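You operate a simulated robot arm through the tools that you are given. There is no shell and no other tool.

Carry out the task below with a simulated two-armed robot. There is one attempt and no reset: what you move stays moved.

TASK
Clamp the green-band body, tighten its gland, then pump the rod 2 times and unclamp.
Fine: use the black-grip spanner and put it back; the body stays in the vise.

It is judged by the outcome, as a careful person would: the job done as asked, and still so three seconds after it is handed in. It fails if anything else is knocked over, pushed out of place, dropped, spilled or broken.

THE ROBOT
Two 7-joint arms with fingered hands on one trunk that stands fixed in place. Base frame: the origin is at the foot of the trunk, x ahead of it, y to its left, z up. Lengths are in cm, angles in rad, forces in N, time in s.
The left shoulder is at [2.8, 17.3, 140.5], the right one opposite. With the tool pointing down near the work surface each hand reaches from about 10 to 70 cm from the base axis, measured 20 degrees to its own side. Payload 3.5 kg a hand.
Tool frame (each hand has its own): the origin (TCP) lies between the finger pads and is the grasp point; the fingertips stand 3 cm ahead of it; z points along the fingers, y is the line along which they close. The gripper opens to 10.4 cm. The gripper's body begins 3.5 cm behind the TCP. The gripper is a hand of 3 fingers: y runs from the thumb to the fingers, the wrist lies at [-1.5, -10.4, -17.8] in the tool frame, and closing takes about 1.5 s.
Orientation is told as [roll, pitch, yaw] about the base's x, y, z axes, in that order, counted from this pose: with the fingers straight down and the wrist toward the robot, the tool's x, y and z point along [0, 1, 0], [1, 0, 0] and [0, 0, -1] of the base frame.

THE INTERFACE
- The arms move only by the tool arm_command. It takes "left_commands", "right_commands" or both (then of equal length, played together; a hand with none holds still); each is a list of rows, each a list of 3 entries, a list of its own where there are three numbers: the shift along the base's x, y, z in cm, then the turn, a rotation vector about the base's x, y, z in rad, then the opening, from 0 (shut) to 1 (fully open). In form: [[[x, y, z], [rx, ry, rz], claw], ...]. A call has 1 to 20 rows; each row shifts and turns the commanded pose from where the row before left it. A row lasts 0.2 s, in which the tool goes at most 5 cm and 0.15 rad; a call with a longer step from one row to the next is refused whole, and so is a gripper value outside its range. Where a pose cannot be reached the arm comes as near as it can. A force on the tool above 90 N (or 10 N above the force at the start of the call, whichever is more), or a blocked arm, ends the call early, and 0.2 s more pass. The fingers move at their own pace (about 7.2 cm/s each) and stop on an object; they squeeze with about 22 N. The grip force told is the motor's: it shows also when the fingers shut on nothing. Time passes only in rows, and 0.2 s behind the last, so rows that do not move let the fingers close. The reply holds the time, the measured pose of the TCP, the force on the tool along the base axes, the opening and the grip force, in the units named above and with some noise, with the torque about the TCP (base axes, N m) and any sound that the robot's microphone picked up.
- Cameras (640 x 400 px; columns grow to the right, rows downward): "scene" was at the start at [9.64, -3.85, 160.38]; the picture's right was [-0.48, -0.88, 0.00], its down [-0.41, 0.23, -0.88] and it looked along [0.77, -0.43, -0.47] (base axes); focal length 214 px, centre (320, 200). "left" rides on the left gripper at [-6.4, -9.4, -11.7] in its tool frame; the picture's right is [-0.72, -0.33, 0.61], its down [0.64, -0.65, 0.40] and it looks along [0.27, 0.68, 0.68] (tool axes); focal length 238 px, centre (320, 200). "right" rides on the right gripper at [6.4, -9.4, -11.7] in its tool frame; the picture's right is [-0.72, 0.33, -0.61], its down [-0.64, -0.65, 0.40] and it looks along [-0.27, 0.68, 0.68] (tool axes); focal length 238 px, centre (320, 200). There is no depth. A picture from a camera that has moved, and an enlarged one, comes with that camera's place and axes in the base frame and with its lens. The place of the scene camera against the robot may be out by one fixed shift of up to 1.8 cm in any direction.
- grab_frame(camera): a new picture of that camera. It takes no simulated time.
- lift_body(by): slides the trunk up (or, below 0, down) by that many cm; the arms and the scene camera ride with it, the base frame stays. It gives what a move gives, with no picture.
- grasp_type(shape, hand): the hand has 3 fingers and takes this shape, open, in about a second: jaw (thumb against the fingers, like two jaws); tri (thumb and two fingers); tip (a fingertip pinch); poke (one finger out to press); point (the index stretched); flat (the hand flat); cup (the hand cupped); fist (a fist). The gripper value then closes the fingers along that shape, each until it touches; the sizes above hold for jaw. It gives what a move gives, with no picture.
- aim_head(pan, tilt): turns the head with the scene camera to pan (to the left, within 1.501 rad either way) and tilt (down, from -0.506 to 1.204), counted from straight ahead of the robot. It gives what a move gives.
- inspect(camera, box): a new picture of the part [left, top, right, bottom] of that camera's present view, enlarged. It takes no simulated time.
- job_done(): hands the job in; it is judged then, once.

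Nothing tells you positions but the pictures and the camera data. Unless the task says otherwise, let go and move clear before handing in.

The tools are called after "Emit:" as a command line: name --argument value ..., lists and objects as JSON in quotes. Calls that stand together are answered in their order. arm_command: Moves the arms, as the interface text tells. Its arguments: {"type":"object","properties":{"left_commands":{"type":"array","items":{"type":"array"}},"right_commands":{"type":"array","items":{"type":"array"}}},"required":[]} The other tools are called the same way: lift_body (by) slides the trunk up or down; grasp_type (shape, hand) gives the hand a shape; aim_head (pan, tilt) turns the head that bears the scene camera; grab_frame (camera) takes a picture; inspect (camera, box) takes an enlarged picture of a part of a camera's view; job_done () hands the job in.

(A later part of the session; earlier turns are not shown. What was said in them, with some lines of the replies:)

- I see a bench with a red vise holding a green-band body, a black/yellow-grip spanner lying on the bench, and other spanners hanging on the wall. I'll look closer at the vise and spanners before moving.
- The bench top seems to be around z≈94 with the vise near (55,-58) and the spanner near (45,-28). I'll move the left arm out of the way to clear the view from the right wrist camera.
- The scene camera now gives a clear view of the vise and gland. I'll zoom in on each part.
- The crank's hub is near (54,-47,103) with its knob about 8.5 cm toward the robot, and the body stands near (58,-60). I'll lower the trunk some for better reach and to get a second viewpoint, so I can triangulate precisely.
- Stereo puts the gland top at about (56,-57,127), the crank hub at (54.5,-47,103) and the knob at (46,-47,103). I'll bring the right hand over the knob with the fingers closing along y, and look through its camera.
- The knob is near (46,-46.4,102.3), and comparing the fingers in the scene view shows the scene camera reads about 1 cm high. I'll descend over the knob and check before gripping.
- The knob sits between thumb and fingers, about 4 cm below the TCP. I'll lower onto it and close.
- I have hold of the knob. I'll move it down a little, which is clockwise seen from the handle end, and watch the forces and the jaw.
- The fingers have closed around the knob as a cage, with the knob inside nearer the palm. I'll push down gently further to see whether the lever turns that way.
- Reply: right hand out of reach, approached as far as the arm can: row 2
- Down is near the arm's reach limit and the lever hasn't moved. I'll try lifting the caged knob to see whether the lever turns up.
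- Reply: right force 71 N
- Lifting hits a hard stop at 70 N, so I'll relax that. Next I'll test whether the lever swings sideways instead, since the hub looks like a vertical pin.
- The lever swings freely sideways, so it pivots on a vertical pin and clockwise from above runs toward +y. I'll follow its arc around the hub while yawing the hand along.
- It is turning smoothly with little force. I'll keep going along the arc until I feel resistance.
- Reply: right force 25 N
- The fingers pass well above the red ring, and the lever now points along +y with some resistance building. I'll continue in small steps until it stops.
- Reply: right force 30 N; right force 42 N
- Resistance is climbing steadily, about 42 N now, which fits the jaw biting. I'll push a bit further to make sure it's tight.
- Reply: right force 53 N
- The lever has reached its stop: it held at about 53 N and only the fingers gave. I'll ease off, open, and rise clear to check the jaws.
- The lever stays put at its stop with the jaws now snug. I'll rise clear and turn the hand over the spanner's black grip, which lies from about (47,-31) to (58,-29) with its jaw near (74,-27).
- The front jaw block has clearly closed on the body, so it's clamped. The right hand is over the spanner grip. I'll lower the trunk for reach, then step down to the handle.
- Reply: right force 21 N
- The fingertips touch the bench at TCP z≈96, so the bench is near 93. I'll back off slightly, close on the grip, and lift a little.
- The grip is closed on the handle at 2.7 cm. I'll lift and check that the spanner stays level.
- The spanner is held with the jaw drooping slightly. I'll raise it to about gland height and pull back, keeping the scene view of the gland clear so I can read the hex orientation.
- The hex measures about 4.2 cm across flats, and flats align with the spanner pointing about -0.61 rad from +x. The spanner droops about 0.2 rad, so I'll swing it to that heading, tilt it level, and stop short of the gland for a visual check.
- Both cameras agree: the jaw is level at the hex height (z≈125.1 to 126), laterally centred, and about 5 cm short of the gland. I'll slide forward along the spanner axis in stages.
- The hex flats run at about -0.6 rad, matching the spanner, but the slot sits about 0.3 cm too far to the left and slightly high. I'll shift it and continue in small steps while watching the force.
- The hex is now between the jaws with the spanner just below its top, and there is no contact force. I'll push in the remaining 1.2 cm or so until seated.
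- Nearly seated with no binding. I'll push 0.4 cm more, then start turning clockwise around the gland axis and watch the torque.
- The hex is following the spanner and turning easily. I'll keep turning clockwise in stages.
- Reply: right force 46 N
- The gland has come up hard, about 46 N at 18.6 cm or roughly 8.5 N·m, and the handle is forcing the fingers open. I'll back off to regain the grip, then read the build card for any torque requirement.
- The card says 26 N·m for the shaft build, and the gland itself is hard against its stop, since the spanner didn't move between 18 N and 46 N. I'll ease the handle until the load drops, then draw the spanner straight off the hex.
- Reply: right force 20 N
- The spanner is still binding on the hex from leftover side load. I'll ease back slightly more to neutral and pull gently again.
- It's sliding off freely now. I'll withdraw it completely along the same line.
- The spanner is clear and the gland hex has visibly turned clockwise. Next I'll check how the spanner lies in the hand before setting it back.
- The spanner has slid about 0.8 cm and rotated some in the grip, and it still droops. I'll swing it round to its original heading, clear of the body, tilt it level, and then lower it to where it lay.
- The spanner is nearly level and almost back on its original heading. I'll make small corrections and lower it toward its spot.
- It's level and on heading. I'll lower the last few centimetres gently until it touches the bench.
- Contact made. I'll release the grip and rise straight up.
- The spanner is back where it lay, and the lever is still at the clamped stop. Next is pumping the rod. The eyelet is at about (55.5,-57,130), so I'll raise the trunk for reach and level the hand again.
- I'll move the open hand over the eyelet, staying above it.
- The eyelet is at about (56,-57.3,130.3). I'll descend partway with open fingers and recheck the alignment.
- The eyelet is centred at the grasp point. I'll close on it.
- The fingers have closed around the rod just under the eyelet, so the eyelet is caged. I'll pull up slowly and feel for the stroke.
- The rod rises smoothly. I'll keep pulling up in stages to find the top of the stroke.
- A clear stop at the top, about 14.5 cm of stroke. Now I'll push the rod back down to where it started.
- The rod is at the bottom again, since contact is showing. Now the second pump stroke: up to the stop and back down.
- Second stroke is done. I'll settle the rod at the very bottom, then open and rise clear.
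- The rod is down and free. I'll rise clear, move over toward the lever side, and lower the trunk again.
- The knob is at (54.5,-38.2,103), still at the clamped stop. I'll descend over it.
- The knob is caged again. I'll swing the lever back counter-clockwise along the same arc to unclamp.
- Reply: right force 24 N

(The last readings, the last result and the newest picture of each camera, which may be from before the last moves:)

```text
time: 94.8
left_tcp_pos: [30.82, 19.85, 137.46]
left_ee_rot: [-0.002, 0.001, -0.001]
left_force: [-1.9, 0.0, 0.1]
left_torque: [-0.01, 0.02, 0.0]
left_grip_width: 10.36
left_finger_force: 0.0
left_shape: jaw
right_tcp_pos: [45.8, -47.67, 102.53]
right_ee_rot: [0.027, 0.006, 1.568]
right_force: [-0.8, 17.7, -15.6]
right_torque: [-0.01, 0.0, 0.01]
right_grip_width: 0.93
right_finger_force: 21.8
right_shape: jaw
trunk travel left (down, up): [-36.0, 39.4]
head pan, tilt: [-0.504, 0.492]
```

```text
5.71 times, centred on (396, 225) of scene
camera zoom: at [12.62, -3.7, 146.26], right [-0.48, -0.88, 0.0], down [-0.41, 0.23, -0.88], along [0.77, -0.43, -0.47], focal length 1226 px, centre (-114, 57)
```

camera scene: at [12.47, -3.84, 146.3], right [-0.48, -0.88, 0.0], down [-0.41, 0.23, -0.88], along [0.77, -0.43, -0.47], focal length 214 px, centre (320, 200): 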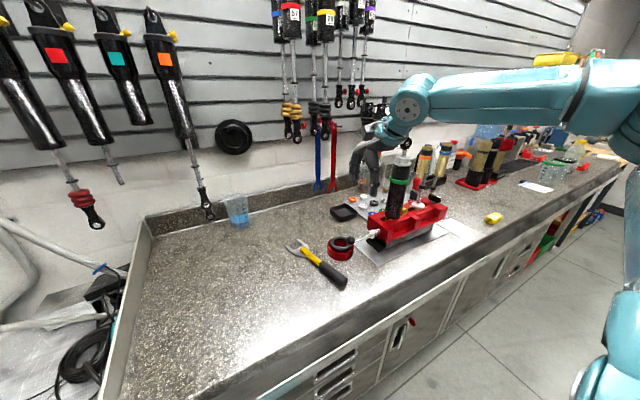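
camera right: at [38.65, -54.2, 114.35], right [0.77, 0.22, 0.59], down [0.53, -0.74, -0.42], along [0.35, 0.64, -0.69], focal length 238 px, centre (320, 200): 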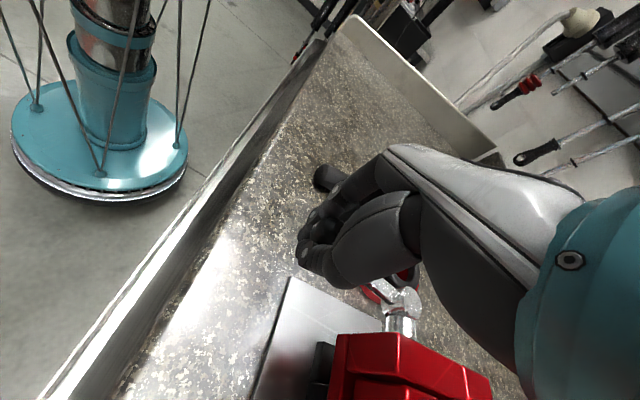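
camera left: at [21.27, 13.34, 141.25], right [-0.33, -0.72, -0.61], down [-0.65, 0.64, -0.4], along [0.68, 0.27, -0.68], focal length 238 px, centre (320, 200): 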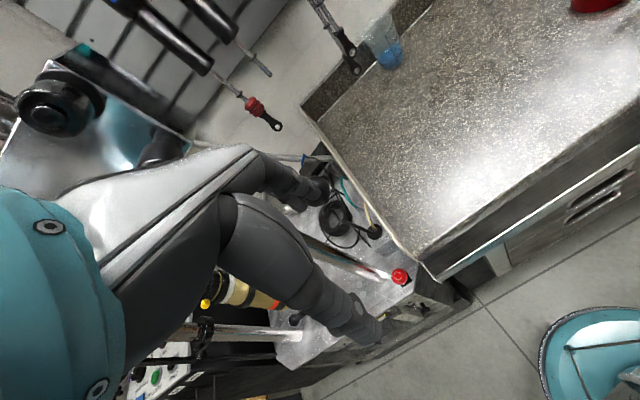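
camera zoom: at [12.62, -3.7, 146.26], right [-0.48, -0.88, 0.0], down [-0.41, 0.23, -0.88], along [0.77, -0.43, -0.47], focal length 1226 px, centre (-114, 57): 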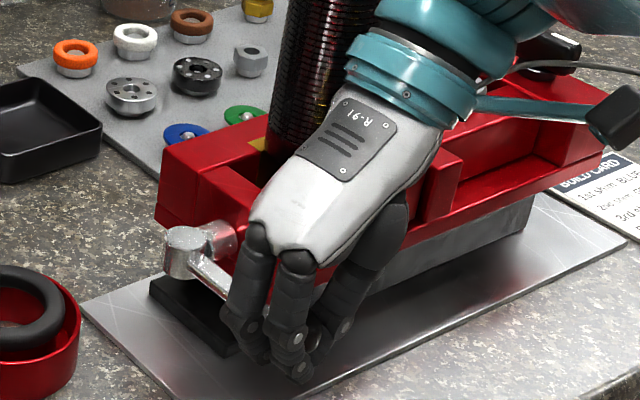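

The lever is back at its open stop. I'll ease off, open the fingers, and rise straight up.

Emit:
arm_command --right_commands '[[[0, 0.7, -0.2], [0, 0, 0], 0], [[0, 0, 0], [0, 0, 0], 0.3], [[0, 0, 0], [0, 0, 0], 0.6], [[0, 0, 0], [0, 0, 0], 0.6], [[0, 0, 0], [0, 0, 0], 0.6]]'

Emit:
inspect --camera "scene" --box '[340, 190, 452, 260]'

Emit:
grab_frame --camera "right"

```text
time: 96.0
left_tcp_pos: [30.78, 19.83, 137.41]
left_ee_rot: [-0.001, 0.001, 0.0]
left_force: [-0.1, -0.2, 0.7]
left_torque: [0.0, -0.02, 0.03]
left_grip_width: 10.37
left_finger_force: 0.0
left_shape: jaw
right_tcp_pos: [45.89, -47.25, 102.33]
right_ee_rot: [0.027, 0.004, 1.565]
right_force: [-0.7, -0.1, -0.1]
right_torque: [-0.01, -0.01, 0.01]
right_grip_width: 6.19
right_finger_force: 0.0
right_shape: jaw
trunk travel left (down, up): [-36.0, 39.4]
head pan, tilt: [-0.504, 0.492]
```

```text
5.71 times, centred on (396, 225) of scene
camera zoom: at [12.51, -3.85, 146.28], right [-0.48, -0.88, 0.0], down [-0.41, 0.23, -0.88], along [0.77, -0.43, -0.47], focal length 1226 px, centre (-114, 57)
```

zoom: 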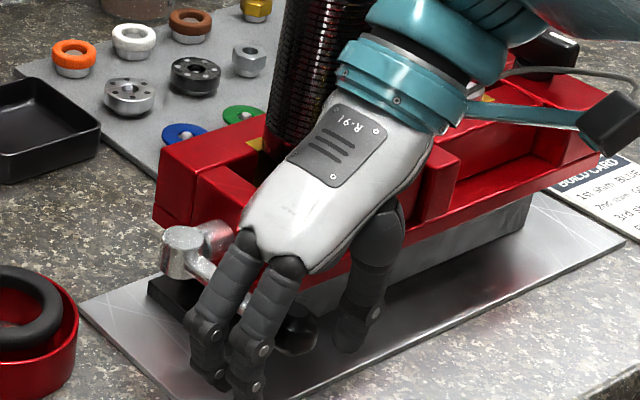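

```text
taken
camera right: at [39.74, -56.57, 114.18], right [0.74, 0.33, 0.59], down [0.63, -0.66, -0.42], along [0.25, 0.68, -0.69], focal length 238 px, centre (320, 200)
```

right: 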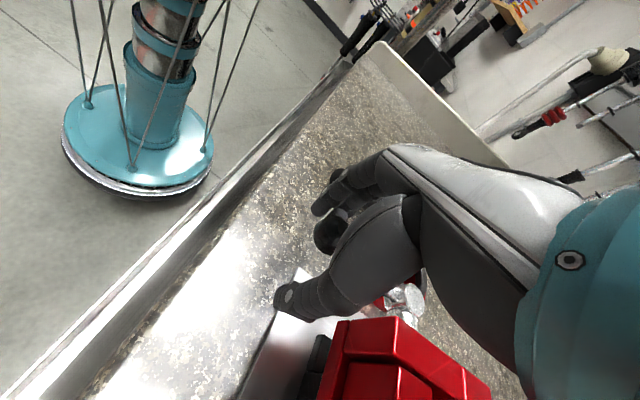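

Emit:
arm_command --right_commands '[[[0, 0, 2], [0, 0, 0], 0.6], [[-0.4, 0, 3], [0, 0, 0], 0.6], [[-0.8, 0, 3], [0, 0, 0], 0.6], [[-0.8, 0, 3], [0, 0, 0], 0.6], [[-0.8, 0, 3], [0, 0, 0], 0.6], [[-1, 0, 3], [0, 0, 0], 0.6], [[-2, 1, 3], [0, 0, -0.14], 0.6], [[-2, 1, 3], [0, 0, -0.14], 0.6], [[-2, 1, 3], [0, 0, -0.14], 0.6], [[-2, 1, 2], [0, 0, -0.14], 0.6], [[-2, 1, 2], [0, 0, -0.14], 0.6], [[-2, 1, 0], [0, 0, -0.14], 0.6]]'

Emit:
grab_frame --camera "scene"

Emit:
inspect --camera "scene" --box '[320, 120, 464, 270]'

Emit:
inspect --camera "scene" --box '[350, 200, 430, 260]'

```text
time: 98.6
left_tcp_pos: [30.7, 19.74, 137.49]
left_ee_rot: [0.0, 0.001, -0.001]
left_force: [-0.2, -0.8, 0.5]
left_torque: [0.01, -0.02, 0.02]
left_grip_width: 10.37
left_finger_force: 0.0
left_shape: jaw
right_tcp_pos: [29.99, -41.21, 132.3]
right_ee_rot: [0.026, 0.004, 0.726]
right_force: [-0.2, 0.0, 0.1]
right_torque: [0.0, 0.0, -0.01]
right_grip_width: 6.18
right_finger_force: 0.1
right_shape: jaw
trunk travel left (down, up): [-36.0, 39.4]
head pan, tilt: [-0.504, 0.492]
```

```text
taken
camera scene: at [12.51, -3.87, 146.28], right [-0.48, -0.88, 0.0], down [-0.41, 0.23, -0.88], along [0.77, -0.43, -0.47], focal length 214 px, centre (320, 200)
```

scene: 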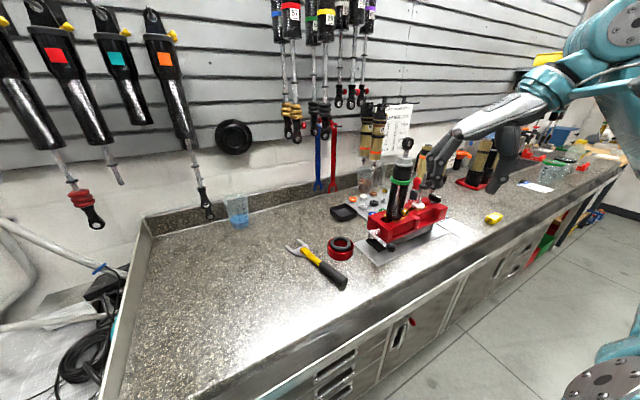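

```text
2.67 times, centred on (392, 195) of scene
camera zoom: at [12.51, -3.87, 146.28], right [-0.48, -0.88, 0.0], down [-0.41, 0.23, -0.88], along [0.77, -0.43, -0.47], focal length 572 px, centre (128, 213)
```

zoom: 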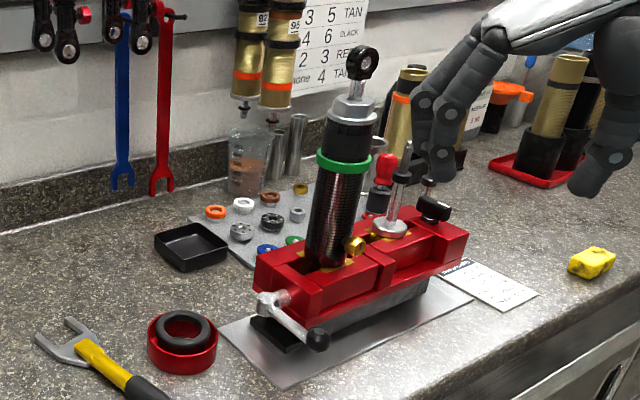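

```text
6.67 times, centred on (390, 230) of scene
camera zoom: at [12.51, -3.87, 146.28], right [-0.48, -0.88, 0.0], down [-0.41, 0.23, -0.88], along [0.77, -0.43, -0.47], focal length 1430 px, centre (-147, 0)
```

zoom: 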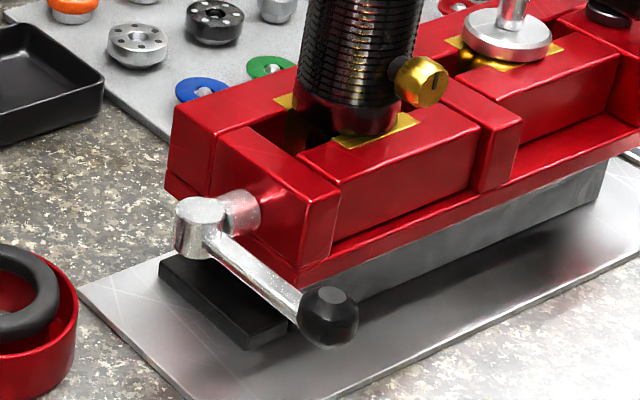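

The vise is open as at the start, the body stands in it, and the spanner lies in its place. One last look at the gland and spanner before handing in.

Emit:
inspect --camera "scene" --box '[392, 134, 424, 166]'

Emit:
inspect --camera "scene" --box '[270, 220, 370, 300]'

```text
12.50 times, centred on (408, 150) of scene
camera zoom: at [12.51, -3.87, 146.28], right [-0.48, -0.88, 0.0], down [-0.41, 0.23, -0.88], along [0.77, -0.43, -0.47], focal length 2681 px, centre (-780, 825)
```

zoom: 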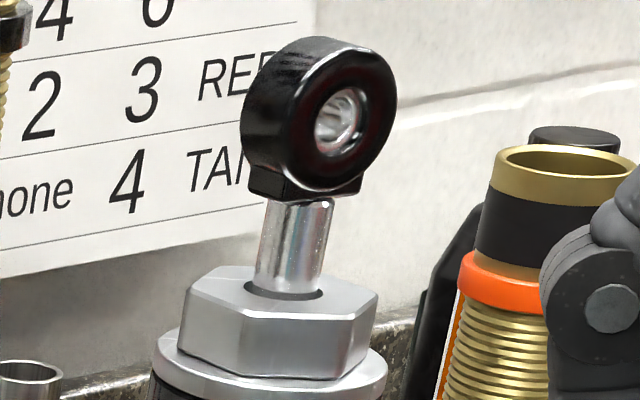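

```text
5.00 times, centred on (320, 260) of scene
camera zoom: at [12.51, -3.87, 146.28], right [-0.48, -0.88, 0.0], down [-0.41, 0.23, -0.88], along [0.77, -0.43, -0.47], focal length 1072 px, centre (320, -100)
```

zoom: 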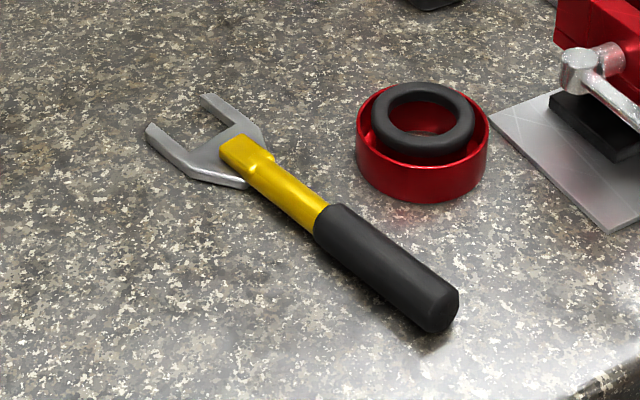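

The gland is still in its tightened position, the rod is down, the spanner is back, the vise is open, and both hands are clear. I'm handing in the job.

Emit:
job_done

```text
The job is handed in.
```

I clamped the green-band body, tightened its gland, pumped the rod twice, and unclamped it. I've handed the job in, but no verdict has come back yet.

- **Clamp:** I swung the vise lever from its open position to its clamped stop, and the front jaw closed on the body.
- **Gland:** I turned it clockwise with the black-grip spanner until it stopped hard, after roughly 35–45 degrees. The force at the handle works out to about 8.5 N·m. The build card on the bench says 26 N·m; I took that to be for the shaft build and did not try to reach it.
- **Rod:** I made two full strokes of about 14.5 cm, each up to its top stop and back down to where it started.
- **Unclamp:** The lever is back at its open stop, and the body is still standing in the vise.
- **Spanner:** It is back on the bench within about a centimetre of where it lay, pointing the same way. I saw nothing else on the bench moved or knocked over.
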